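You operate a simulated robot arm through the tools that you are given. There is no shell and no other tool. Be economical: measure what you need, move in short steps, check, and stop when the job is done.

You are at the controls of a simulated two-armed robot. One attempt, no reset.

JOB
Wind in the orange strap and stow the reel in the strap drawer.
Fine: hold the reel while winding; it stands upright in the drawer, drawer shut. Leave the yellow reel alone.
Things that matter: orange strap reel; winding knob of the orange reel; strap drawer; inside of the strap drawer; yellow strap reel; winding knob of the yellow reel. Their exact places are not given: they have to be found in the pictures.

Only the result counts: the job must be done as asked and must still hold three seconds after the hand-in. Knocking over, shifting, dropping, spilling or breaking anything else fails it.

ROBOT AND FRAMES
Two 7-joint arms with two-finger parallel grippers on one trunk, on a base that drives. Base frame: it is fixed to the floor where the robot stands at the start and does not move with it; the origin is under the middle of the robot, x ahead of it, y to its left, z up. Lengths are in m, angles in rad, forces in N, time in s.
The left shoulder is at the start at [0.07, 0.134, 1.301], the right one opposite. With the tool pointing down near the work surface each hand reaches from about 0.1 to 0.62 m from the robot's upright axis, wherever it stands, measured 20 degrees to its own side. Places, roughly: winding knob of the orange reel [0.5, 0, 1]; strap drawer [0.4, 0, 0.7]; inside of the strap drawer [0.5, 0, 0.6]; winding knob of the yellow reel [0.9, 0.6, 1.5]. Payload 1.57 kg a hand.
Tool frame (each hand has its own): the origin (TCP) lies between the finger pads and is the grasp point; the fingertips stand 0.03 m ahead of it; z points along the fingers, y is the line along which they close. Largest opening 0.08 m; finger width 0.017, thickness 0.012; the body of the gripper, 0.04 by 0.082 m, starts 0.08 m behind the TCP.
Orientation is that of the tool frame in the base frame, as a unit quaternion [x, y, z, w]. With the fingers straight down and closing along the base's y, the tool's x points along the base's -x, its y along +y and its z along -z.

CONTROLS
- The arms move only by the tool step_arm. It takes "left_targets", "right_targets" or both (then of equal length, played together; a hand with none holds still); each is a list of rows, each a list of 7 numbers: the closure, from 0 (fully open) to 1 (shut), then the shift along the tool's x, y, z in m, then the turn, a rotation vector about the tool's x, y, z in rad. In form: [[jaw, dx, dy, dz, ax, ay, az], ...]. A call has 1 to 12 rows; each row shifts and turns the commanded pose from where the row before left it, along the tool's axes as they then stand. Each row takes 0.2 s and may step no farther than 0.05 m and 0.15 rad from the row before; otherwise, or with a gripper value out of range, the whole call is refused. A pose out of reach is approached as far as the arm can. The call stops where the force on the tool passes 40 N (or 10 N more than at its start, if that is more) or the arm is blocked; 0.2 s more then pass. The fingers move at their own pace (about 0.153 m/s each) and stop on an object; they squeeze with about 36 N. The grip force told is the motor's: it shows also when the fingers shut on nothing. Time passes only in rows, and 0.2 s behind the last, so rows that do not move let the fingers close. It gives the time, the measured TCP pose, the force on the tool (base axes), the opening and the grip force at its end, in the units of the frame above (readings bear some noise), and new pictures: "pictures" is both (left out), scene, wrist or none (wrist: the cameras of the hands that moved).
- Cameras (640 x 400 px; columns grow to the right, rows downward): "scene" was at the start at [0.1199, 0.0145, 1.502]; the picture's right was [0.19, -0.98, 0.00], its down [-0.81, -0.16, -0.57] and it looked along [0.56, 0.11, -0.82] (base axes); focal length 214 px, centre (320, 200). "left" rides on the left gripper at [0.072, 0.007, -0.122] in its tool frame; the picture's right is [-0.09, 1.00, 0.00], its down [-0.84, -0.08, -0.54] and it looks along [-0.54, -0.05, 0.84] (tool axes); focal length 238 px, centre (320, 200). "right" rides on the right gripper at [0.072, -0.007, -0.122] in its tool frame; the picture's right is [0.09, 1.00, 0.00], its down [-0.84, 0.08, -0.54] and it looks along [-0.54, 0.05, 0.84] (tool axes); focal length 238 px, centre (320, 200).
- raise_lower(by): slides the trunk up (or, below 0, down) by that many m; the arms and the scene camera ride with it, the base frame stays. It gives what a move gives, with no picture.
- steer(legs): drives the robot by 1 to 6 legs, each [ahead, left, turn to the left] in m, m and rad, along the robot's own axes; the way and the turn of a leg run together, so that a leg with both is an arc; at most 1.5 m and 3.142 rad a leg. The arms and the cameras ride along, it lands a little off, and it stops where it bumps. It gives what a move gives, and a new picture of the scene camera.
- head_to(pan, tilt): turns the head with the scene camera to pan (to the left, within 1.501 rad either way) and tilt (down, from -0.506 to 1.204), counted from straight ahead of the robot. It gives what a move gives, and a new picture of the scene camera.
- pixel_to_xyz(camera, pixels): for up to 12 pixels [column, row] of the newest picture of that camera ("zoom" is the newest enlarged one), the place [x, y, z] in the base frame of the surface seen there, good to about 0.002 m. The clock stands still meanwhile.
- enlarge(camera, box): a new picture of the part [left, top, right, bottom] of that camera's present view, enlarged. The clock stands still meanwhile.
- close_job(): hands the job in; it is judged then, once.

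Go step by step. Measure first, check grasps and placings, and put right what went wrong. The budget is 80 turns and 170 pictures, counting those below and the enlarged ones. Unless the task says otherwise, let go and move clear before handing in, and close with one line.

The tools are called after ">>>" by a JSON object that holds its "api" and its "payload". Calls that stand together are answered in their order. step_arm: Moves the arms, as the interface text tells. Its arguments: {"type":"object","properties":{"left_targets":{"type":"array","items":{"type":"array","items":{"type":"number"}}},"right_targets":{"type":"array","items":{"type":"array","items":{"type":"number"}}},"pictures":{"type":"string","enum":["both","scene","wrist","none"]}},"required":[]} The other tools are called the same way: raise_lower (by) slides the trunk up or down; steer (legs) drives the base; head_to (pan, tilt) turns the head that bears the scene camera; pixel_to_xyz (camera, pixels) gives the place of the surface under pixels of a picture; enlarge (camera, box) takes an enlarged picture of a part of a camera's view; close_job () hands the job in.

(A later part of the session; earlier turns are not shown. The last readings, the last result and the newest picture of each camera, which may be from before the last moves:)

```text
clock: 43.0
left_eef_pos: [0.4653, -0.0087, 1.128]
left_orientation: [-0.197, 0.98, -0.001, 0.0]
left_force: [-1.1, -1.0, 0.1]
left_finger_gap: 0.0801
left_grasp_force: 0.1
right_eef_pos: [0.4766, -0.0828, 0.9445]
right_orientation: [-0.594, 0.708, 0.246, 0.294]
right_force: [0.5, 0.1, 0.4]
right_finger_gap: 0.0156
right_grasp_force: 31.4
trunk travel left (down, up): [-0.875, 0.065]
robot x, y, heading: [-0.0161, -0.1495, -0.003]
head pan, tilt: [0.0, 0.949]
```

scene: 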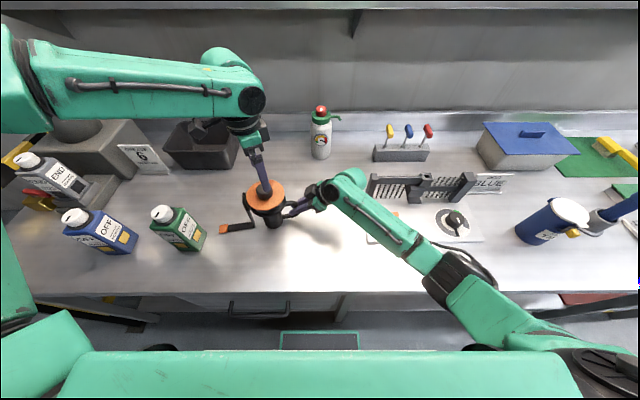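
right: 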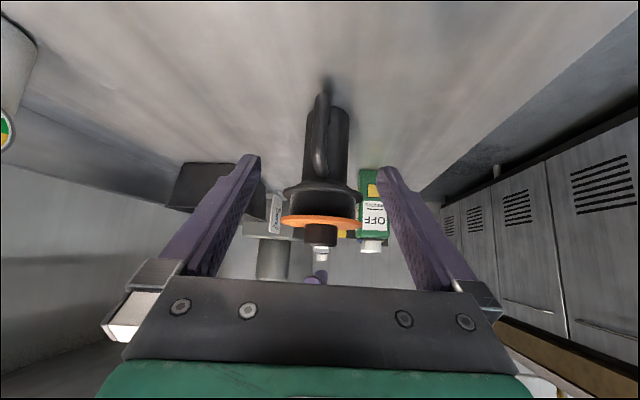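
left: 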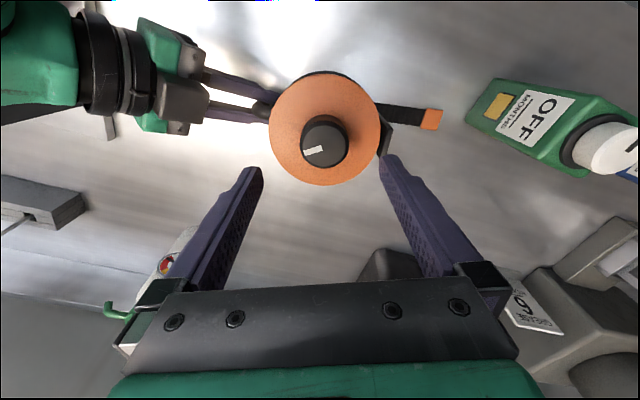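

Measure the knob from this view.

>>> {"api": "pixel_to_xyz", "payload": {"camera": "left", "pixels": [[325, 137], [304, 140], [346, 134], [324, 117], [326, 158], [327, 75], [270, 130], [378, 130], [432, 120], [405, 114]]}}

```text
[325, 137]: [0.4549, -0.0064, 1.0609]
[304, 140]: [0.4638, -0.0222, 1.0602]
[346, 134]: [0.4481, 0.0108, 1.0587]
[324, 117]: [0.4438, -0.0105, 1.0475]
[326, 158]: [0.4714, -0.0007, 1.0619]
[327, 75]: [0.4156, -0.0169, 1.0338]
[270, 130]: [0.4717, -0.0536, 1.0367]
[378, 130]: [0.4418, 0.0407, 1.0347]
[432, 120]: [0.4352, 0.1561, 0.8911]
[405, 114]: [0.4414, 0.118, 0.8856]
```

The knob is around (0.461, -0.004). Shift slightly, descend to z 1.07, close, and wind on.

>>> {"api": "step_arm", "payload": {"left_targets": [[0, 0.002, 0.005, 0.03, 0, 0, 0], [0, 0, 0, 0.028, 0, 0, 0], [0, 0, 0, 0, 0, 0, 0], [0.5, 0, 0, 0, 0, 0, 0], [1, 0, 0, 0, 0, 0, 0], [1, 0, 0, 0, 0, 0, 0]], "pictures": "wrist"}}

```text
clock: 44.4
left_eef_pos: [0.4625, -0.0046, 1.0709]
left_orientation: [-0.197, 0.98, -0.001, 0.0]
left_force: [2.1, -8.3, 0.1]
left_finger_gap: 0.0408
left_grasp_force: 36.2
right_eef_pos: [0.4782, -0.0813, 0.9459]
right_orientation: [-0.594, 0.707, 0.247, 0.294]
right_force: [-2.0, 8.0, 0.3]
right_finger_gap: 0.0157
right_grasp_force: 31.3
trunk travel left (down, up): [-0.875, 0.065]
robot x, y, heading: [-0.0164, -0.1521, -0.002]
head pan, tilt: [0.0, 0.949]
```

left: 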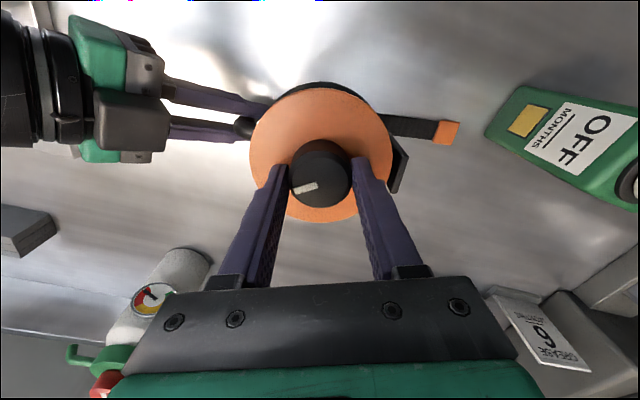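

Well gripped and centred (320,172). Wind 1.8 rad.

>>> {"api": "step_arm", "payload": {"left_targets": [[1, 0, 0, 0, 0, 0, 0.15], [1, 0, 0, 0, 0, 0, 0.15], [1, 0, 0, 0, 0, 0, 0.15], [1, 0, 0, 0, 0, 0, 0.15], [1, 0, 0, 0, 0, 0, 0.15], [1, 0, 0, 0, 0, 0, 0.15], [1, 0, 0, 0, 0, 0, 0.15], [1, 0, 0, 0, 0, 0, 0.15], [1, 0, 0, 0, 0, 0, 0.15], [1, 0, 0, 0, 0, 0, 0.15], [1, 0, 0, 0, 0, 0, 0.15], [1, 0, 0, 0, 0, 0, 0.15]], "pictures": "scene"}}

>>> {"api": "enlarge", "payload": {"camera": "scene", "box": [170, 160, 330, 260]}}

```text
clock: 47.0
left_eef_pos: [0.4618, -0.003, 1.0708]
left_orientation: [0.646, 0.763, 0.0, 0.0]
left_force: [1.7, 7.2, -1.5]
left_finger_gap: 0.041
left_grasp_force: 36.4
right_eef_pos: [0.4794, -0.0835, 0.9461]
right_orientation: [-0.592, 0.709, 0.245, 0.294]
right_force: [0.1, -6.6, 10.0]
right_finger_gap: 0.0156
right_grasp_force: 31.3
trunk travel left (down, up): [-0.875, 0.065]
robot x, y, heading: [-0.0172, -0.1523, -0.002]
head pan, tilt: [0.0, 0.949]
```

scene: 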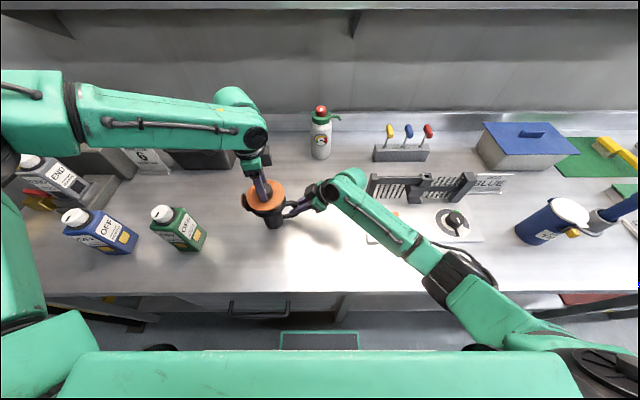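

```text
4.00 times, centred on (250, 210) of scene
```

zoom: 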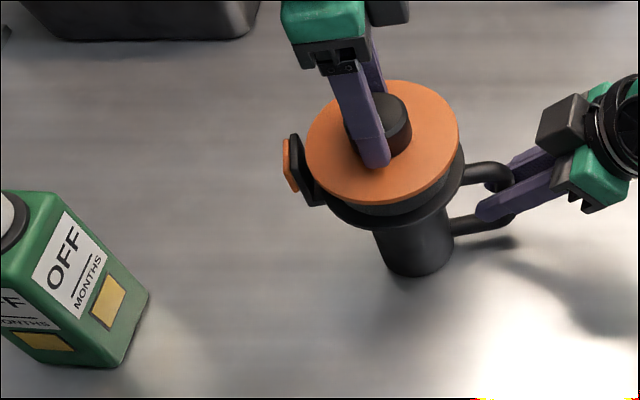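

The strap is in: the orange tip sits at the guide (zoom 290,165). I'll turn a touch more to make sure it is at its stop.

>>> {"api": "step_arm", "payload": {"left_targets": [[1, 0, 0, 0, 0, 0, 0.12], [1, 0, 0, 0, 0, 0, 0.12], [1, 0, 0, 0, 0, 0, 0]], "pictures": "none"}}

>>> {"api": "enlarge", "payload": {"camera": "scene", "box": [220, 170, 310, 240]}}

```text
clock: 47.8
left_eef_pos: [0.4627, -0.0042, 1.0715]
left_orientation: [0.733, 0.68, 0.001, 0.001]
left_force: [3.5, 5.8, -2.1]
left_finger_gap: 0.041
left_grasp_force: 36.6
right_eef_pos: [0.4774, -0.0837, 0.9449]
right_orientation: [-0.594, 0.708, 0.247, 0.292]
right_force: [-2.5, -7.8, 8.4]
right_finger_gap: 0.0155
right_grasp_force: 31.3
trunk travel left (down, up): [-0.875, 0.065]
robot x, y, heading: [-0.0134, -0.1494, -0.007]
head pan, tilt: [0.0, 0.949]
```

```text
5.71 times, centred on (265, 205) of scene
```

zoom: 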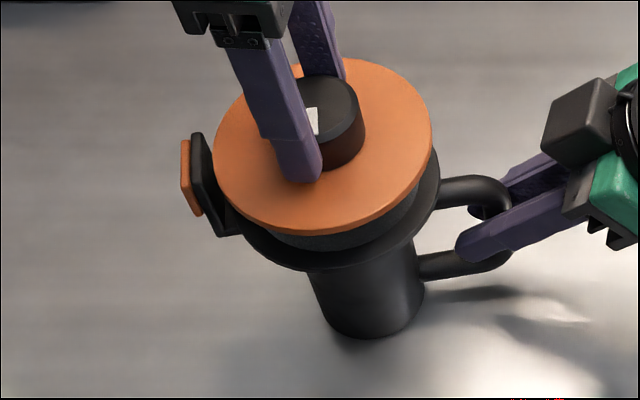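

The strap is fully wound with its tip on the guide. Now release the handle with the right hand, retract it, and lift the reel by the knob with the left.

>>> {"api": "step_arm", "payload": {"right_targets": [[0.5, 0, 0, 0, 0, 0, 0], [0, 0, 0, 0, 0, 0, 0], [0, 0, 0, 0, 0, 0, 0], [0, 0, 0, -0.04, 0, 0, 0], [0, 0, 0, -0.04, 0, 0, 0], [0, 0, 0, -0.04, 0, 0, 0], [0, -0.03, 0, -0.03, 0, 0, 0], [0, -0.03, 0, -0.03, 0, 0, 0], [0, -0.03, 0, -0.03, 0, 0, 0]], "pictures": "none"}}

>>> {"api": "step_arm", "payload": {"left_targets": [[1, 0, 0, -0.015, 0, 0, 0], [1, 0, 0, -0.03, 0, 0, 0], [1, 0, 0, -0.03, 0, 0, 0], [1, 0, 0, -0.03, 0, 0, 0], [1, 0, 0, 0, 0, 0, 0]], "pictures": "both"}}

```text
clock: 49.8
left_eef_pos: [0.4623, -0.0044, 1.0704]
left_orientation: [0.732, 0.681, 0.0, 0.0]
left_force: [-0.1, -0.1, 1.2]
left_finger_gap: 0.0407
left_grasp_force: 36.1
right_eef_pos: [0.4628, -0.1645, 1.16]
right_orientation: [-0.593, 0.707, 0.247, 0.295]
right_force: [0.6, -0.2, 0.5]
right_finger_gap: 0.0799
right_grasp_force: 0.0
trunk travel left (down, up): [-0.875, 0.065]
robot x, y, heading: [-0.0188, -0.1508, -0.012]
head pan, tilt: [0.0, 0.949]
```

```text
clock: 51.0
left_eef_pos: [0.4622, -0.0037, 1.1749]
left_orientation: [0.733, 0.681, 0.0, 0.0]
left_force: [-0.2, 0.1, -4.9]
left_finger_gap: 0.041
left_grasp_force: 35.9
right_eef_pos: [0.4651, -0.1648, 1.1591]
right_orientation: [-0.593, 0.708, 0.246, 0.293]
right_force: [0.3, -0.1, 0.9]
right_finger_gap: 0.0799
right_grasp_force: 0.1
trunk travel left (down, up): [-0.875, 0.065]
robot x, y, heading: [-0.0151, -0.1526, -0.005]
head pan, tilt: [0.0, 0.949]
```

scene: 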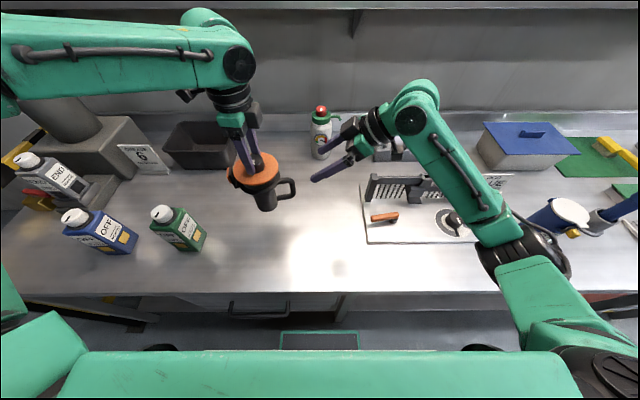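
left: 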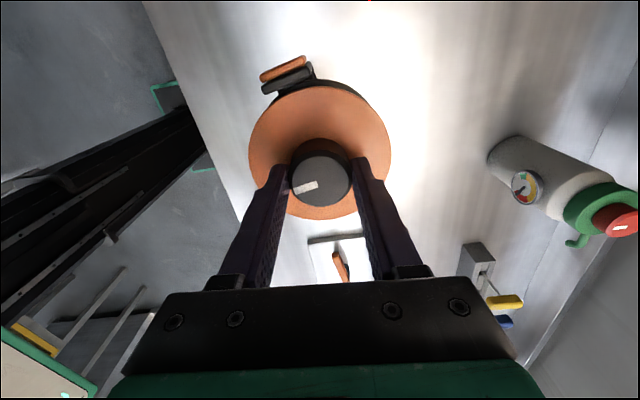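

The reel hangs upright from the knob (about 5 N). Back the robot away, shift left a little, then look at the drawer.

>>> {"api": "steer", "payload": {"legs": [[-0.43, 0, 0], [0, 0.07, 0]]}}

>>> {"api": "step_arm", "payload": {"right_targets": [[0, 0, 0, 0, 0, 0.131, 0], [0, 0, 0, 0, 0, 0.131, 0], [0, 0, 0, 0, 0, 0.131, 0], [0, 0, 0, 0, 0, 0.131, 0], [0, 0, 0, 0, 0, 0.131, 0], [0, 0, 0, 0, 0, 0.131, 0], [0, 0, 0, 0, 0, 0, -0.15]], "pictures": "none"}}

>>> {"api": "step_arm", "payload": {"right_targets": [[0.4, 0, 0, 0, 0.15, 0, 0], [0.4, 0, 0, 0, 0.15, 0, 0], [0.4, 0, 0, 0, 0.15, 0, 0], [0.4, 0, 0, 0, 0.15, 0, 0], [0.4, 0, 0, 0, 0.15, 0, 0], [0.4, 0, 0, 0, 0.15, 0, 0], [0.4, 0, 0, 0, 0.15, 0, 0], [0.4, 0, 0, 0, 0.15, 0, 0], [0.4, 0, 0, 0, 0.15, 0, 0]], "pictures": "scene"}}

```text
clock: 54.2
left_eef_pos: [0.0337, 0.0586, 1.1752]
left_orientation: [0.733, 0.681, 0.003, -0.001]
left_force: [0.9, -0.2, -3.9]
left_finger_gap: 0.0409
left_grasp_force: 35.6
right_eef_pos: [0.0352, -0.1021, 1.1582]
right_orientation: [-0.592, 0.708, 0.249, 0.295]
right_force: [-0.6, -1.4, 0.1]
right_finger_gap: 0.0799
right_grasp_force: 0.1
trunk travel left (down, up): [-0.875, 0.065]
robot x, y, heading: [-0.445, -0.0825, -0.01]
head pan, tilt: [0.0, 0.949]
```

scene: 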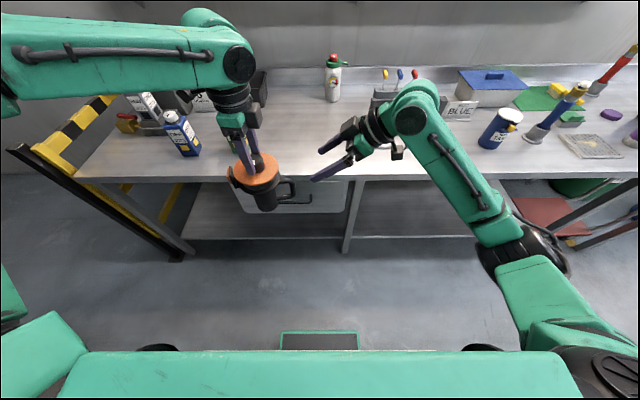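

```text
clock: 55.8
left_eef_pos: [0.0322, 0.0678, 1.1762]
left_orientation: [0.733, 0.68, 0.0, 0.0]
left_force: [-0.4, 0.0, -3.8]
left_finger_gap: 0.0409
left_grasp_force: 36.1
right_eef_pos: [0.0336, -0.0954, 1.1592]
right_orientation: [-0.698, 0.716, 0.0, -0.001]
right_force: [0.2, 0.3, 0.8]
right_finger_gap: 0.08
right_grasp_force: 0.1
trunk travel left (down, up): [-0.875, 0.065]
robot x, y, heading: [-0.4469, -0.0829, -0.008]
head pan, tilt: [0.0, 0.949]
```

```text
clock: 57.8
left_eef_pos: [0.0326, 0.066, 1.175]
left_orientation: [0.733, 0.68, 0.0, 0.0]
left_force: [0.6, 0.0, -3.6]
left_finger_gap: 0.0411
left_grasp_force: 36.4
right_eef_pos: [0.034, -0.0947, 1.1584]
right_orientation: [-0.545, 0.559, -0.447, 0.436]
right_force: [1.4, 0.1, 0.1]
right_finger_gap: 0.0479
right_grasp_force: 0.0
trunk travel left (down, up): [-0.875, 0.065]
robot x, y, heading: [-0.4444, -0.0802, -0.009]
head pan, tilt: [0.0, 0.949]
```

scene: 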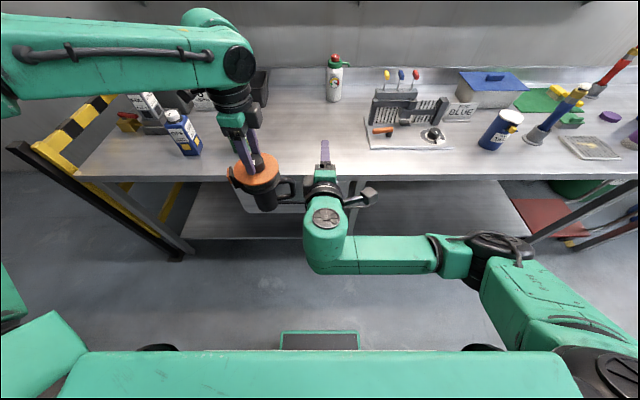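

Right tool now points forward, slightly down, fingers closing vertically. Lower the trunk 0.15, raise the reel with the left arm, then bring the right hand before the drawer bar.

>>> {"api": "raise_lower", "payload": {"by": -0.15}}

>>> {"api": "step_arm", "payload": {"left_targets": [[1, 0, 0, -0.03, 0, 0, 0], [1, 0, 0, -0.03, 0, 0, 0], [1, 0, 0, -0.03, 0, 0, 0], [1, 0, 0, -0.03, 0, 0, 0], [1, 0, 0, 0, 0, 0, 0]], "pictures": "none"}}

>>> {"api": "step_arm", "payload": {"right_targets": [[0.4, -0.0111, 0.0355, 0.019, 0, 0, 0], [0.4, -0.0111, 0.0355, 0.019, 0, 0, 0], [0.4, -0.0111, 0.0355, 0.019, 0, 0, 0], [0.4, -0.0111, 0.0355, 0.019, 0, 0, 0], [0.4, -0.0111, 0.0355, 0.019, 0, 0, 0], [0.4, -0.0111, 0.0355, 0.019, 0, 0, 0], [0.4, 0, 0, 0, 0, 0, 0]], "pictures": "both"}}

```text
clock: 59.6
left_eef_pos: [0.0317, 0.0667, 1.0264]
left_orientation: [0.733, 0.68, 0.0, 0.0]
left_force: [0.0, -0.8, -4.1]
left_finger_gap: 0.0408
left_grasp_force: 36.0
right_eef_pos: [0.0333, -0.0942, 1.008]
right_orientation: [-0.544, 0.56, -0.448, 0.436]
right_force: [0.4, -0.8, -0.1]
right_finger_gap: 0.048
right_grasp_force: 0.0
trunk travel left (down, up): [-0.725, 0.215]
robot x, y, heading: [-0.4464, -0.0813, -0.012]
head pan, tilt: [0.0, 0.949]
```

```text
clock: 60.8
left_eef_pos: [0.0318, 0.0683, 1.1458]
left_orientation: [0.733, 0.68, 0.001, 0.0]
left_force: [-0.7, 0.1, -3.5]
left_finger_gap: 0.0406
left_grasp_force: 36.4
right_eef_pos: [0.034, -0.0932, 1.0083]
right_orientation: [-0.544, 0.56, -0.448, 0.435]
right_force: [0.5, -0.1, -0.1]
right_finger_gap: 0.0478
right_grasp_force: 0.2
trunk travel left (down, up): [-0.725, 0.215]
robot x, y, heading: [-0.4481, -0.0776, -0.008]
head pan, tilt: [0.0, 0.949]
```

```text
clock: 62.4
left_eef_pos: [0.0329, 0.0664, 1.1457]
left_orientation: [0.733, 0.68, -0.001, -0.001]
left_force: [0.7, -0.2, -3.6]
left_finger_gap: 0.0407
left_grasp_force: 36.2
right_eef_pos: [0.0991, -0.0297, 0.7742]
right_orientation: [-0.545, 0.56, -0.446, 0.436]
right_force: [0.2, -0.4, 0.0]
right_finger_gap: 0.0479
right_grasp_force: 0.0
trunk travel left (down, up): [-0.725, 0.215]
robot x, y, heading: [-0.4481, -0.0836, -0.005]
head pan, tilt: [0.0, 0.949]
```

scene: 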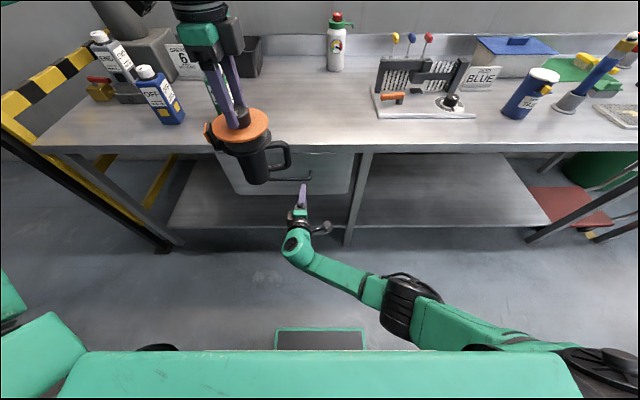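
right: 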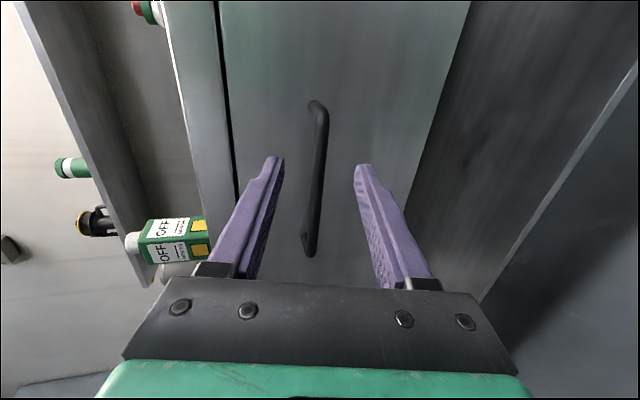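

The bar lies between the open fingers in the right wrist view. Measure it.

>>> {"api": "pixel_to_xyz", "payload": {"camera": "right", "pixels": [[321, 115], [320, 150], [316, 200], [312, 240], [280, 180]]}}

```text
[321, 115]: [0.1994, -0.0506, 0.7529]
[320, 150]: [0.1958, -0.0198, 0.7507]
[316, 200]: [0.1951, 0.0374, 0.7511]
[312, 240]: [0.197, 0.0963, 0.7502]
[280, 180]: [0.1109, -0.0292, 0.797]
```

Advance to the bar and close.

>>> {"api": "step_arm", "payload": {"right_targets": [[0.4, -0.0074, -0.0007, 0.032, 0, 0, 0], [0.4, -0.0074, -0.0007, 0.032, 0, 0, 0], [0.4, -0.0074, -0.0007, 0.031, 0, 0, 0], [0.4, 0, 0, 0, 0, 0, 0], [1, 0, 0, 0, 0, 0, 0], [1, 0, 0, 0, 0, 0, 0], [1, 0, 0, 0, 0, 0, 0]], "pictures": "wrist"}}

```text
clock: 64.0
left_eef_pos: [0.0316, 0.0662, 1.1457]
left_orientation: [0.734, 0.679, 0.0, 0.0]
left_force: [-0.6, 0.5, -3.8]
left_finger_gap: 0.0406
left_grasp_force: 36.2
right_eef_pos: [0.17, -0.0723, 0.7594]
right_orientation: [-0.541, 0.56, -0.474, 0.412]
right_force: [-0.7, 0.3, -0.2]
right_finger_gap: 0.0
right_grasp_force: 21.4
right hand out of reach, approached as far as the arm can: row 2, 3
trunk travel left (down, up): [-0.725, 0.215]
robot x, y, heading: [-0.4487, -0.0798, -0.009]
head pan, tilt: [0.0, 0.949]
```

right: 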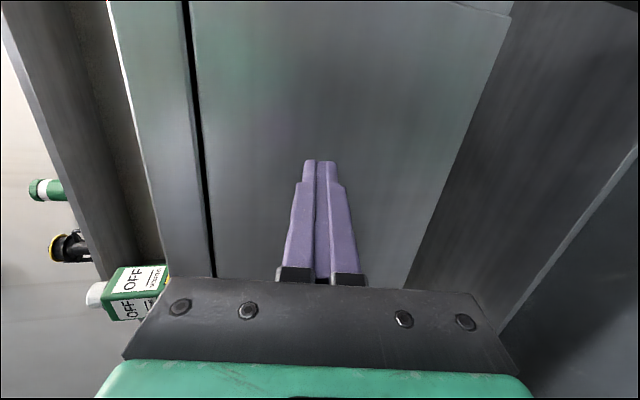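

That was just out of reach, and the hand slipped to y -0.07 beside the bar. Open, retreat, straighten, and drive closer.

>>> {"api": "step_arm", "payload": {"right_targets": [[0.4, 0, 0, -0.045, 0, 0, 0], [0.4, 0, 0, -0.045, 0, 0, 0], [0.4, 0, 0, -0.045, 0, -0.06, 0.052]], "pictures": "none"}}

>>> {"api": "steer", "payload": {"legs": [[0.1, 0.05, 0]]}}

```text
clock: 64.8
left_eef_pos: [0.0313, 0.0673, 1.1451]
left_orientation: [0.733, 0.68, 0.0, 0.0]
left_force: [-0.6, -0.1, -3.6]
left_finger_gap: 0.0404
left_grasp_force: 36.1
right_eef_pos: [0.0257, -0.0217, 0.8001]
right_orientation: [-0.543, 0.561, -0.42, 0.463]
right_force: [-0.2, 0.0, 0.4]
right_finger_gap: 0.0479
right_grasp_force: 0.1
trunk travel left (down, up): [-0.725, 0.215]
robot x, y, heading: [-0.4471, -0.0802, -0.009]
head pan, tilt: [0.0, 0.949]
```

```text
clock: 66.0
left_eef_pos: [0.1309, 0.1151, 1.1469]
left_orientation: [0.733, 0.68, 0.001, 0.001]
left_force: [0.1, -0.4, -4.7]
left_finger_gap: 0.0405
left_grasp_force: 36.2
right_eef_pos: [0.1259, 0.0278, 0.8001]
right_orientation: [-0.543, 0.561, -0.42, 0.463]
right_force: [-0.1, 0.0, -0.5]
right_finger_gap: 0.048
right_grasp_force: 0.0
trunk travel left (down, up): [-0.725, 0.215]
robot x, y, heading: [-0.3477, -0.029, -0.006]
head pan, tilt: [0.0, 0.949]
```

scene: 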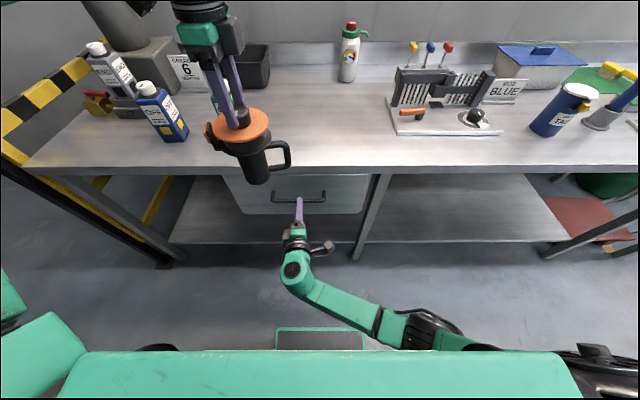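

Bar centre is right ahead now. Undo the overcorrection, lower to bar height, advance, and close.

>>> {"api": "step_arm", "payload": {"right_targets": [[0.4, 0, 0, 0, 0, 0.06, -0.052], [0.4, -0.0017, 0.0302, 0, 0, 0, 0], [0.4, 0, 0, 0.038, 0, 0, 0], [0.4, 0, 0, 0.0374, 0, 0, 0], [0.4, 0, 0, 0, 0, 0, 0]], "pictures": "wrist"}}

```text
clock: 67.2
left_eef_pos: [0.1314, 0.116, 1.146]
left_orientation: [0.733, 0.68, 0.001, 0.0]
left_force: [-0.7, -0.3, -3.8]
left_finger_gap: 0.0409
left_grasp_force: 36.2
right_eef_pos: [0.195, 0.0161, 0.7481]
right_orientation: [-0.546, 0.558, -0.454, 0.429]
right_force: [-0.4, -0.5, 0.0]
right_finger_gap: 0.0482
right_grasp_force: 0.1
trunk travel left (down, up): [-0.725, 0.215]
robot x, y, heading: [-0.3467, -0.0304, -0.007]
head pan, tilt: [0.0, 0.949]
```

right: 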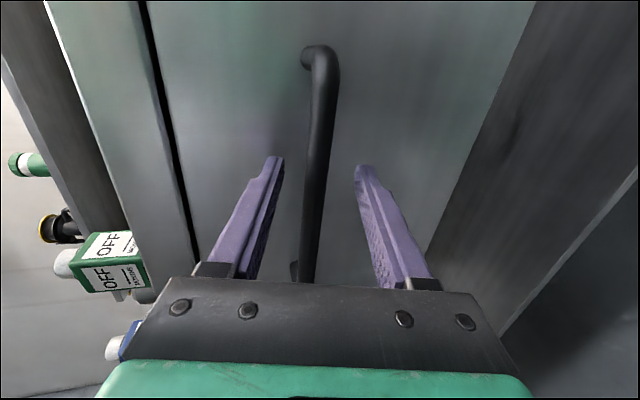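

The bar is between the fingers. Close on it.

>>> {"api": "step_arm", "payload": {"right_targets": [[0.7, 0, 0, 0, 0, 0, 0], [1, 0, 0, 0, 0, 0, 0], [1, 0, 0, 0, 0, 0, 0]], "pictures": "none"}}

```text
clock: 68.0
left_eef_pos: [0.1319, 0.115, 1.146]
left_orientation: [0.733, 0.68, 0.0, 0.001]
left_force: [-0.7, 0.2, -3.5]
left_finger_gap: 0.0407
left_grasp_force: 36.5
right_eef_pos: [0.1965, 0.0177, 0.7513]
right_orientation: [-0.545, 0.558, -0.455, 0.43]
right_force: [-2.1, -1.7, 2.9]
right_finger_gap: 0.0138
right_grasp_force: 30.0
trunk travel left (down, up): [-0.725, 0.215]
robot x, y, heading: [-0.3454, -0.0333, -0.005]
head pan, tilt: [0.0, 0.949]
```

Gripped (gap 0.0138). Pull the drawer by driving back 0.26 m.

>>> {"api": "steer", "payload": {"legs": [[-0.26, 0, 0]]}}

```text
clock: 69.9
left_eef_pos: [-0.1287, 0.116, 1.146]
left_orientation: [0.733, 0.68, 0.0, -0.001]
left_force: [-1.5, 0.8, -4.1]
left_finger_gap: 0.0408
left_grasp_force: 36.3
right_eef_pos: [-0.0636, 0.0179, 0.7522]
right_orientation: [-0.544, 0.559, -0.455, 0.43]
right_force: [0.7, -10.6, -0.4]
right_finger_gap: 0.0135
right_grasp_force: 29.9
trunk travel left (down, up): [-0.725, 0.215]
robot x, y, heading: [-0.6034, -0.0296, -0.003]
head pan, tilt: [0.0, 0.949]
```

scene: 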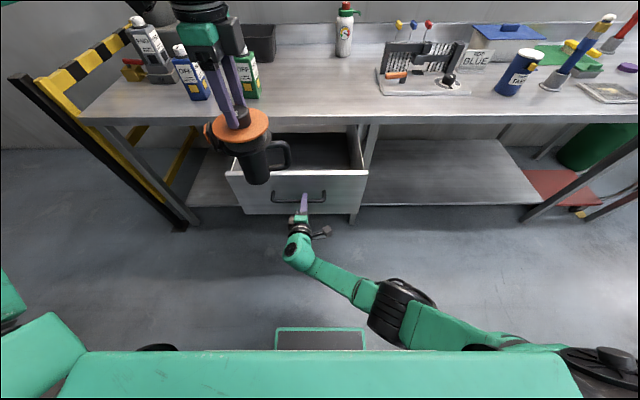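

The drawer is open about 0.26 m. Release the bar and move the right hand back, out and up.

>>> {"api": "step_arm", "payload": {"right_targets": [[0.4, 0, 0, 0, 0, 0, 0], [0.4, 0, 0, 0, 0, 0, 0], [0.4, 0, 0, -0.03, 0, 0, 0], [0.4, 0, 0, -0.04, 0, 0, 0], [0.4, 0.0333, -0.0305, -0.006, 0, 0, 0], [0.4, 0.0333, -0.0305, -0.006, 0, 0, 0], [0.4, 0.0333, -0.0305, -0.006, 0, 0, 0], [0.4, 0.0333, -0.0305, -0.006, 0, 0, 0], [0.4, 0.0333, -0.0305, -0.006, 0, 0, 0], [0.4, 0.0333, -0.0305, -0.006, 0, 0, 0], [0.4, 0.0333, -0.0305, -0.006, 0, 0, 0]], "pictures": "scene"}}

>>> {"api": "enlarge", "payload": {"camera": "scene", "box": [190, 90, 400, 230]}}

>>> {"api": "pixel_to_xyz", "payload": {"camera": "scene", "pixels": [[240, 185], [300, 172], [366, 172], [320, 165], [320, 158], [350, 160], [300, 196], [310, 145], [340, 150]]}}

```text
clock: 72.3
left_eef_pos: [-0.1295, 0.1175, 1.1459]
left_orientation: [0.733, 0.681, 0.0, -0.001]
left_force: [0.0, -0.6, -4.7]
left_finger_gap: 0.0406
left_grasp_force: 36.3
right_eef_pos: [-0.1334, -0.2098, 0.9902]
right_orientation: [-0.545, 0.558, -0.455, 0.43]
right_force: [0.0, -0.4, 0.8]
right_finger_gap: 0.0481
right_grasp_force: 0.1
trunk travel left (down, up): [-0.725, 0.215]
robot x, y, heading: [-0.606, -0.0287, -0.007]
head pan, tilt: [0.0, 0.949]
```

scene: 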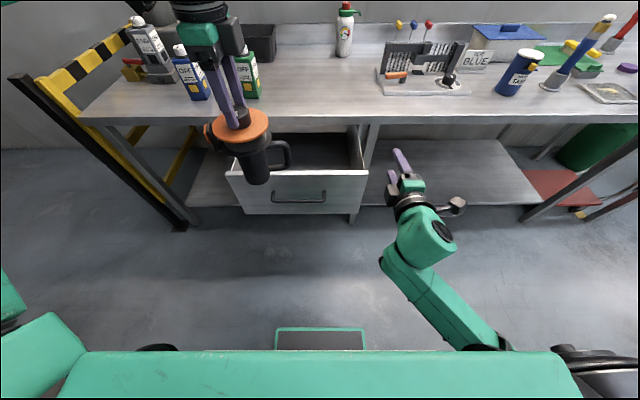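

```text
2.86 times, centred on (295, 160) of scene
```

zoom: 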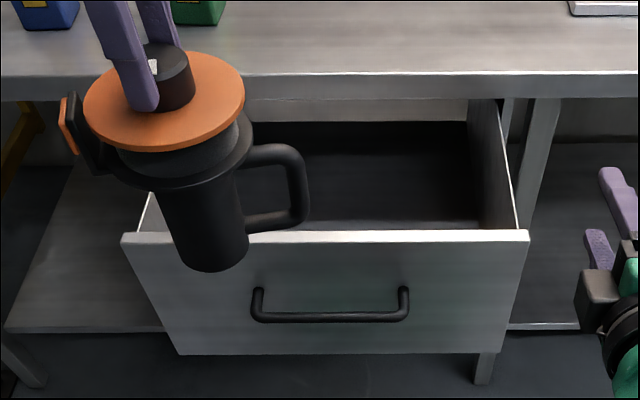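

```text
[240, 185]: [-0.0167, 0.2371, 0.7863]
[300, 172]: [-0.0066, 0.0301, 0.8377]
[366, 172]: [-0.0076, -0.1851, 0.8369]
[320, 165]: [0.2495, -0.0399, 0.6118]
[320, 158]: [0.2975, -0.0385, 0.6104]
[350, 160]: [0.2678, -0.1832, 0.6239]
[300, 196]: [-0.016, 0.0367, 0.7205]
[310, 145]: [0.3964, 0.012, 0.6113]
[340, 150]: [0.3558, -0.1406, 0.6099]
```

Drawer floor is at z 0.610, front rim at 0.837, interior clear from x≈0 to the table edge. Move the right hand farther off, then drive forward so the reel hangs over the drawer.

>>> {"api": "step_arm", "payload": {"right_targets": [[0.4, 0.0375, -0.0244, 0, 0, 0, 0], [0.4, 0.0375, -0.0244, 0, 0, 0, 0], [0.4, 0.0375, -0.0244, 0, 0, 0, 0], [0.4, 0.0375, -0.0244, 0, 0, 0, 0]], "pictures": "none"}}

>>> {"api": "steer", "payload": {"legs": [[0.24, -0.02, 0]]}}

```text
clock: 73.3
left_eef_pos: [-0.1298, 0.1165, 1.1461]
left_orientation: [0.733, 0.68, -0.001, 0.0]
left_force: [0.2, -0.4, -2.7]
left_finger_gap: 0.0408
left_grasp_force: 36.1
right_eef_pos: [-0.1203, -0.3585, 1.0869]
right_orientation: [-0.545, 0.558, -0.455, 0.43]
right_force: [0.2, 0.7, -0.1]
right_finger_gap: 0.0476
right_grasp_force: 0.2
trunk travel left (down, up): [-0.725, 0.215]
robot x, y, heading: [-0.6082, -0.0303, -0.008]
head pan, tilt: [0.0, 0.949]
```

```text
clock: 75.0
left_eef_pos: [0.1083, 0.0968, 1.1469]
left_orientation: [0.734, 0.679, 0.0, 0.001]
left_force: [0.0, -0.2, -4.2]
left_finger_gap: 0.0405
left_grasp_force: 36.5
right_eef_pos: [0.1184, -0.3795, 1.0852]
right_orientation: [-0.544, 0.558, -0.455, 0.431]
right_force: [-0.3, -0.3, -0.6]
right_finger_gap: 0.048
right_grasp_force: 0.0
trunk travel left (down, up): [-0.725, 0.215]
robot x, y, heading: [-0.3721, -0.0511, -0.01]
head pan, tilt: [0.0, 0.949]
```

scene: 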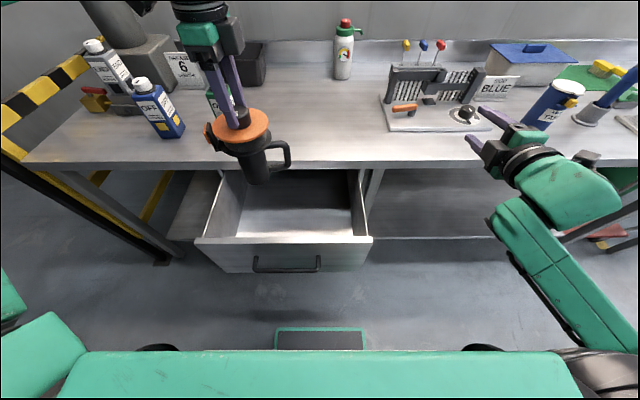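

The reel hangs over the open, empty drawer. Lower it 0.30 m and check.

>>> {"api": "step_arm", "payload": {"left_targets": [[1, 0, 0, 0.04, 0, 0, 0], [1, 0, 0, 0.04, 0, 0, 0], [1, 0, 0, 0.04, 0, 0, 0], [1, 0, 0, 0.04, 0, 0, 0], [1, 0, 0, 0.04, 0, 0, 0], [1, 0, 0, 0.04, 0, 0, 0], [1, 0, 0, 0.04, 0, 0, 0], [1, 0, 0, 0.02, 0, 0, 0], [1, 0, 0, 0, 0, 0, 0]], "pictures": "scene"}}

>>> {"api": "enlarge", "payload": {"camera": "scene", "box": [180, 150, 390, 285]}}

```text
clock: 77.0
left_eef_pos: [0.1033, 0.1004, 0.8506]
left_orientation: [0.733, 0.68, 0.0, 0.0]
left_force: [0.1, -0.2, -4.7]
left_finger_gap: 0.0407
left_grasp_force: 36.6
left hand out of reach, approached as far as the arm can: row 8
right_eef_pos: [0.1184, -0.3813, 1.0851]
right_orientation: [-0.544, 0.559, -0.455, 0.43]
right_force: [-0.5, 0.7, -0.2]
right_finger_gap: 0.0483
right_grasp_force: 0.1
trunk travel left (down, up): [-0.725, 0.215]
robot x, y, heading: [-0.371, -0.055, -0.007]
head pan, tilt: [0.0, 0.949]
```

scene: 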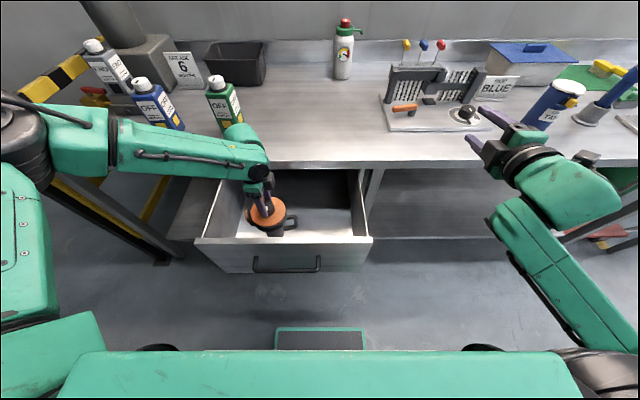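

```text
2.96 times, centred on (285, 218) of scene
```

zoom: 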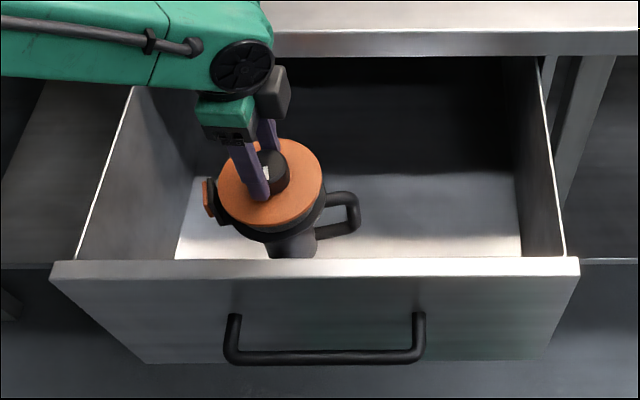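

Upright and 0.05 m above the floor; the arm is at its limit, so lower the trunk for the rest.

>>> {"api": "raise_lower", "payload": {"by": -0.043}}

```text
clock: 77.9
left_eef_pos: [0.1034, 0.1004, 0.8088]
left_orientation: [0.734, 0.679, 0.0, 0.001]
left_force: [-1.1, 0.1, -3.0]
left_finger_gap: 0.0408
left_grasp_force: 35.7
right_eef_pos: [0.1182, -0.3798, 1.0423]
right_orientation: [-0.544, 0.558, -0.455, 0.43]
right_force: [-0.8, -0.4, 0.0]
right_finger_gap: 0.048
right_grasp_force: 0.0
trunk travel left (down, up): [-0.682, 0.258]
robot x, y, heading: [-0.3671, -0.0529, -0.007]
head pan, tilt: [0.0, 0.949]
```

>>> {"api": "raise_lower", "payload": {"by": -0.007}}

```text
clock: 78.5
left_eef_pos: [0.1032, 0.1002, 0.8025]
left_orientation: [0.734, 0.68, 0.001, 0.002]
left_force: [-0.5, 0.9, 3.7]
left_finger_gap: 0.0407
left_grasp_force: 36.0
right_eef_pos: [0.118, -0.381, 1.0363]
right_orientation: [-0.544, 0.558, -0.456, 0.43]
right_force: [-0.7, 0.4, -0.2]
right_finger_gap: 0.0481
right_grasp_force: 0.1
trunk travel left (down, up): [-0.675, 0.265]
robot x, y, heading: [-0.3713, -0.0461, -0.007]
head pan, tilt: [0.0, 0.949]
```

Contact (+3.7 N). Open the left fingers and rise straight with the trunk.

>>> {"api": "step_arm", "payload": {"left_targets": [[0.4, 0, 0, 0, 0, 0, 0], [0, 0, 0, 0, 0, 0, 0], [0, 0, 0, 0, 0, 0, 0]], "pictures": "none"}}

>>> {"api": "raise_lower", "payload": {"by": 0.12}}

>>> {"api": "enlarge", "payload": {"camera": "scene", "box": [160, 150, 400, 300]}}

```text
clock: 79.2
left_eef_pos: [0.1035, 0.1009, 0.8027]
left_orientation: [0.734, 0.679, 0.001, 0.0]
left_force: [-0.6, -0.3, 0.1]
left_finger_gap: 0.08
left_grasp_force: 0.0
right_eef_pos: [0.119, -0.3793, 1.0352]
right_orientation: [-0.544, 0.559, -0.455, 0.429]
right_force: [-0.6, 0.1, -0.4]
right_finger_gap: 0.0481
right_grasp_force: 0.0
trunk travel left (down, up): [-0.675, 0.265]
robot x, y, heading: [-0.3653, -0.0497, -0.012]
head pan, tilt: [0.0, 0.949]
```

```text
clock: 80.8
left_eef_pos: [0.1039, 0.0995, 0.9215]
left_orientation: [0.734, 0.679, 0.001, 0.0]
left_force: [-0.1, -0.2, -0.4]
left_finger_gap: 0.0803
left_grasp_force: 0.2
right_eef_pos: [0.1174, -0.3803, 1.1553]
right_orientation: [-0.544, 0.558, -0.456, 0.429]
right_force: [-0.2, -0.1, 0.6]
right_finger_gap: 0.048
right_grasp_force: 0.0
trunk travel left (down, up): [-0.795, 0.145]
robot x, y, heading: [-0.3699, -0.0521, -0.009]
head pan, tilt: [0.0, 0.949]
```

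```text
2.67 times, centred on (280, 225) of scene
```

zoom: 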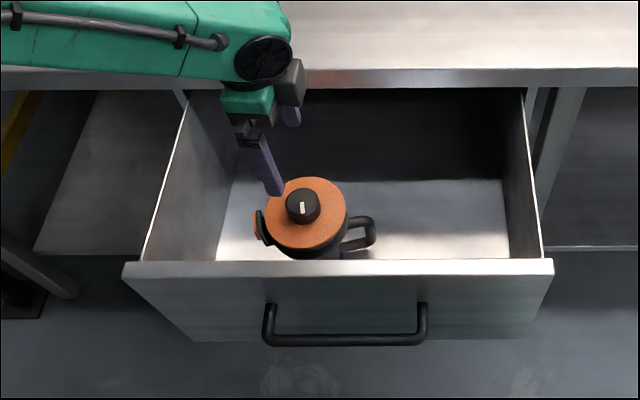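

The reel stands upright alone in the drawer with the strap wound. Now raise the left hand clear, back off to the earlier pull position and take the bar again with the right hand.

>>> {"api": "step_arm", "payload": {"left_targets": [[0, 0, 0, -0.04, 0, 0, 0], [0, 0, 0, -0.04, 0, 0, 0], [0, 0, 0, -0.04, 0, 0, 0], [0, 0, 0, -0.04, 0, 0, 0], [0, 0, 0, -0.04, 0, 0, 0], [0, 0, 0, -0.04, 0, 0, 0]], "pictures": "none"}}

>>> {"api": "steer", "payload": {"legs": [[-0.24, 0.02, 0]]}}

>>> {"api": "raise_lower", "payload": {"by": -0.07}}

```text
clock: 82.2
left_eef_pos: [0.1009, 0.0989, 1.1623]
left_orientation: [0.734, 0.679, 0.001, 0.0]
left_force: [0.8, 0.8, 0.0]
left_finger_gap: 0.08
left_grasp_force: 0.0
right_eef_pos: [0.1179, -0.3806, 1.156]
right_orientation: [-0.544, 0.558, -0.456, 0.429]
right_force: [-0.1, -0.1, -0.3]
right_finger_gap: 0.0483
right_grasp_force: 0.2
trunk travel left (down, up): [-0.795, 0.145]
robot x, y, heading: [-0.3646, -0.0492, -0.011]
head pan, tilt: [0.0, 0.949]
```

```text
clock: 83.9
left_eef_pos: [-0.1361, 0.1224, 1.1607]
left_orientation: [0.733, 0.681, -0.001, 0.0]
left_force: [0.3, 0.8, -0.1]
left_finger_gap: 0.0799
left_grasp_force: 0.1
right_eef_pos: [-0.1182, -0.3564, 1.1549]
right_orientation: [-0.545, 0.558, -0.454, 0.43]
right_force: [-0.5, -0.4, 0.6]
right_finger_gap: 0.0479
right_grasp_force: 0.1
trunk travel left (down, up): [-0.795, 0.145]
robot x, y, heading: [-0.6062, -0.0304, -0.005]
head pan, tilt: [0.0, 0.949]
```

scene: 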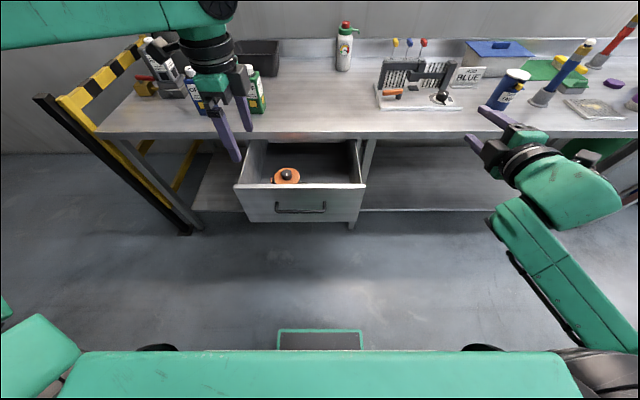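

```text
clock: 85.0
left_eef_pos: [-0.1363, 0.1229, 1.0915]
left_orientation: [0.732, 0.681, 0.0, 0.001]
left_force: [0.7, 0.3, -0.1]
left_finger_gap: 0.0799
left_grasp_force: 0.1
right_eef_pos: [-0.1199, -0.356, 1.0862]
right_orientation: [-0.546, 0.557, -0.455, 0.43]
right_force: [0.4, -1.0, 0.3]
right_finger_gap: 0.0478
right_grasp_force: 0.0
trunk travel left (down, up): [-0.725, 0.215]
robot x, y, heading: [-0.6112, -0.0303, -0.004]
head pan, tilt: [0.0, 0.949]
```

Reverse the earlier retreat path to bring the right hand to the bar pre-grasp.

>>> {"api": "step_arm", "payload": {"right_targets": [[0.4, -0.0375, 0.0244, 0, 0, 0, 0], [0.4, -0.0375, 0.0244, 0, 0, 0, 0], [0.4, -0.0375, 0.0244, 0, 0, 0, 0], [0.4, -0.0375, 0.0244, 0, 0, 0, 0], [0.4, -0.0333, 0.0305, 0.006, 0, 0, 0], [0.4, -0.0333, 0.0305, 0.006, 0, 0, 0], [0.4, -0.0333, 0.0305, 0.006, 0, 0, 0], [0.4, -0.0333, 0.0305, 0.006, 0, 0, 0], [0.4, -0.0333, 0.0305, 0.006, 0, 0, 0], [0.4, -0.0333, 0.0305, 0.006, 0, 0, 0], [0.4, -0.0333, 0.0305, 0.006, 0, 0, 0], [0.4, 0, 0, 0, 0, 0, 0]], "pictures": "wrist"}}

>>> {"api": "pixel_to_xyz", "payload": {"camera": "right", "pixels": [[320, 130], [318, 160], [316, 190], [313, 220]]}}

```text
clock: 87.6
left_eef_pos: [-0.1369, 0.1239, 1.0917]
left_orientation: [0.732, 0.681, 0.001, 0.001]
left_force: [0.2, 1.2, 1.2]
left_finger_gap: 0.08
left_grasp_force: 0.0
right_eef_pos: [-0.1323, 0.0225, 0.7667]
right_orientation: [-0.544, 0.557, -0.455, 0.433]
right_force: [0.2, -0.4, 1.0]
right_finger_gap: 0.048
right_grasp_force: 0.1
trunk travel left (down, up): [-0.725, 0.215]
robot x, y, heading: [-0.6075, -0.0294, -0.005]
head pan, tilt: [0.0, 0.949]
```

right: 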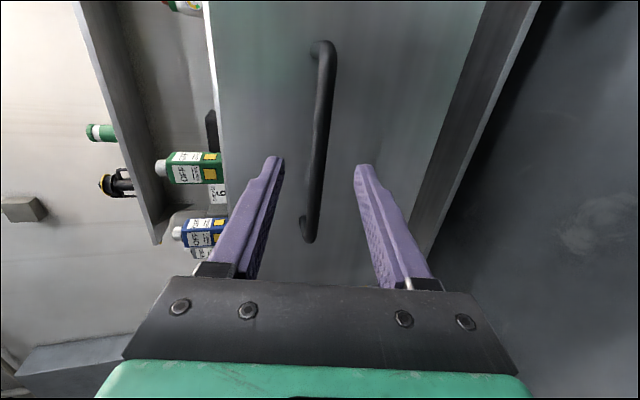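

```text
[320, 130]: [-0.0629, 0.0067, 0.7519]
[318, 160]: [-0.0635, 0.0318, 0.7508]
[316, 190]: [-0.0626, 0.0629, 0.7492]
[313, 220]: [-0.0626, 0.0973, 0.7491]
```

Bar centred again. Advance 0.07 m and close.

>>> {"api": "step_arm", "payload": {"right_targets": [[0.4, 0, 0, 0.035, 0, 0, 0], [0.4, 0, 0, 0.034, 0, 0, 0], [0.4, 0, 0, 0, 0, 0, 0], [0.7, 0, 0, 0, 0, 0, 0], [1, 0, 0, 0, 0, 0, 0], [1, 0, 0, 0, 0, 0, 0]], "pictures": "none"}}

```text
clock: 89.0
left_eef_pos: [-0.1421, 0.1228, 1.094]
left_orientation: [0.732, 0.681, 0.003, 0.003]
left_force: [0.8, 1.0, -0.3]
left_finger_gap: 0.0802
left_grasp_force: 0.1
right_eef_pos: [-0.0624, 0.0004, 0.7524]
right_orientation: [-0.543, 0.552, -0.469, 0.425]
right_force: [-2.3, -3.7, 32.7]
right_finger_gap: 0.0141
right_grasp_force: 30.4
trunk travel left (down, up): [-0.725, 0.215]
robot x, y, heading: [-0.6072, -0.0285, -0.005]
head pan, tilt: [0.0, 0.949]
```

Gripped, but with 33 N of vertical strain; relieve it by easing the hand upward a little.

>>> {"api": "step_arm", "payload": {"right_targets": [[1, 0, -0.005, 0, 0, 0, 0], [1, 0, 0, 0, 0, 0, 0]], "pictures": "none"}}

```text
clock: 89.6
left_eef_pos: [-0.1356, 0.1196, 1.0907]
left_orientation: [0.732, 0.681, 0.001, 0.0]
left_force: [-0.3, 0.5, -0.7]
left_finger_gap: 0.0802
left_grasp_force: 0.0
right_eef_pos: [-0.0572, 0.001, 0.7524]
right_orientation: [-0.544, 0.558, -0.464, 0.422]
right_force: [1.5, -13.2, -7.0]
right_finger_gap: 0.0139
right_grasp_force: 30.3
trunk travel left (down, up): [-0.725, 0.215]
robot x, y, heading: [-0.6079, -0.0281, 0.0]
head pan, tilt: [0.0, 0.949]
```

Strain is low. Push the drawer in gently by driving forward in short legs, leaving the last few centimetres for the arm.

>>> {"api": "steer", "payload": {"legs": [[0.037, 0, 0], [0.037, 0, 0], [0.037, 0, 0], [0.037, 0, 0], [0.037, 0, 0], [0.037, 0, 0]]}}

>>> {"api": "enlarge", "payload": {"camera": "scene", "box": [200, 120, 400, 250]}}

```text
clock: 92.8
left_eef_pos: [0.0852, 0.1205, 1.0917]
left_orientation: [0.732, 0.681, 0.0, 0.001]
left_force: [0.1, 0.6, 0.5]
left_finger_gap: 0.0799
left_grasp_force: 0.0
right_eef_pos: [0.1595, 0.0037, 0.7526]
right_orientation: [-0.547, 0.554, -0.464, 0.424]
right_force: [-0.8, -3.4, 6.0]
right_finger_gap: 0.014
right_grasp_force: 30.5
trunk travel left (down, up): [-0.725, 0.215]
robot x, y, heading: [-0.3884, -0.0309, -0.006]
head pan, tilt: [0.0, 0.949]
```

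scene: 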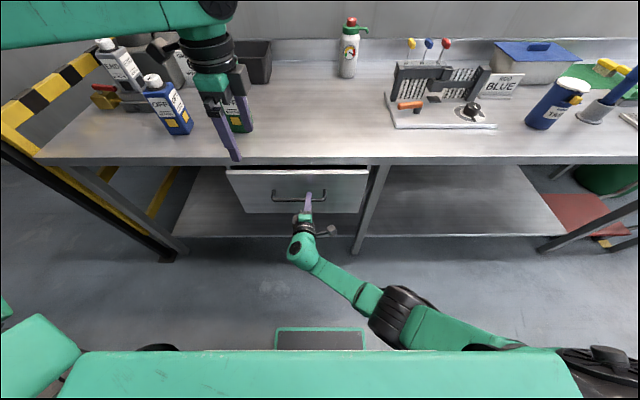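

```text
3.08 times, centred on (300, 185) of scene
```

zoom: 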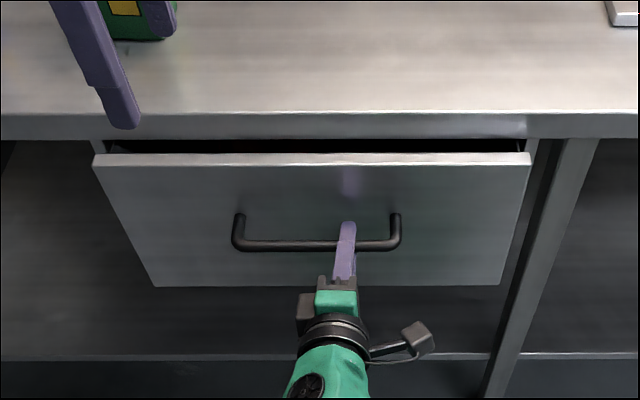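

Nearly shut, about 0.04 m left. Continue with two tiny legs.

>>> {"api": "steer", "payload": {"legs": [[0.02, 0, 0], [0.013, 0, 0]]}}

>>> {"api": "pixel_to_xyz", "payload": {"camera": "scene", "pixels": [[260, 175], [340, 175], [240, 178], [300, 178], [300, 160]]}}

```text
clock: 94.0
left_eef_pos: [0.1177, 0.1223, 1.0922]
left_orientation: [0.732, 0.681, 0.0, 0.002]
left_force: [0.0, -0.6, -0.5]
left_finger_gap: 0.0799
left_grasp_force: 0.1
right_eef_pos: [0.1935, 0.0035, 0.7515]
right_orientation: [-0.547, 0.553, -0.465, 0.422]
right_force: [-1.1, 5.4, 0.6]
right_finger_gap: 0.0139
right_grasp_force: 30.6
trunk travel left (down, up): [-0.725, 0.215]
robot x, y, heading: [-0.3534, -0.0316, -0.005]
head pan, tilt: [0.0, 0.949]
```

scene: 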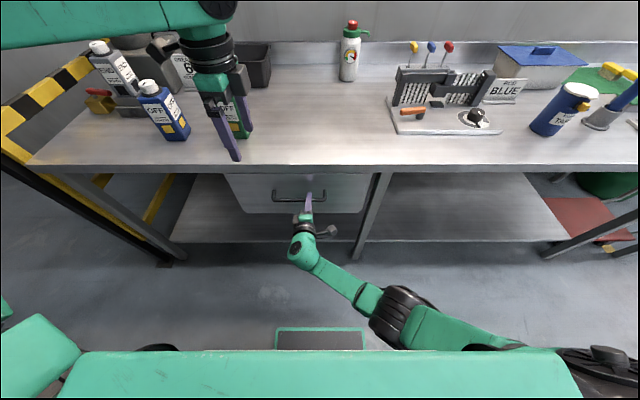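

```text
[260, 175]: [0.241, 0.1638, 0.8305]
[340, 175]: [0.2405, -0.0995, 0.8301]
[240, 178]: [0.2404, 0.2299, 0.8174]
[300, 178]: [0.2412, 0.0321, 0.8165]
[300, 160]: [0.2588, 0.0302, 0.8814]
```

Face is at x 0.241 versus about 0.244 at the start; nudge a few millimetres more.

>>> {"api": "steer", "payload": {"legs": [[0.008, 0, 0]]}}

>>> {"api": "pixel_to_xyz", "payload": {"camera": "scene", "pixels": [[260, 178], [340, 178], [240, 180], [290, 180], [345, 200]]}}

```text
clock: 94.7
left_eef_pos: [0.1226, 0.1232, 1.0914]
left_orientation: [0.731, 0.682, 0.002, 0.003]
left_force: [-0.3, 0.5, -0.8]
left_finger_gap: 0.0798
left_grasp_force: 0.1
right_eef_pos: [0.1977, 0.003, 0.7515]
right_orientation: [-0.548, 0.552, -0.466, 0.422]
right_force: [-19.8, 3.9, -5.1]
right_finger_gap: 0.0144
right_grasp_force: 30.8
trunk travel left (down, up): [-0.725, 0.215]
robot x, y, heading: [-0.3475, -0.0293, -0.0]
head pan, tilt: [0.0, 0.949]
```

scene: 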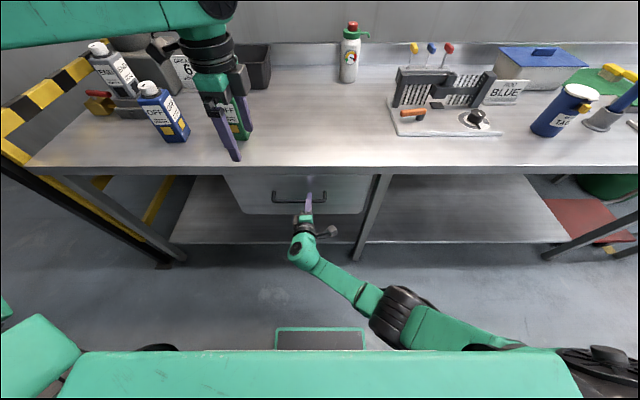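

```text
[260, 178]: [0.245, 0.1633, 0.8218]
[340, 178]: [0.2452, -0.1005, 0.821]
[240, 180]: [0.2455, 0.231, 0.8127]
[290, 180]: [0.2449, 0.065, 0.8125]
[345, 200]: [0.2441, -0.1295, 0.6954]
```

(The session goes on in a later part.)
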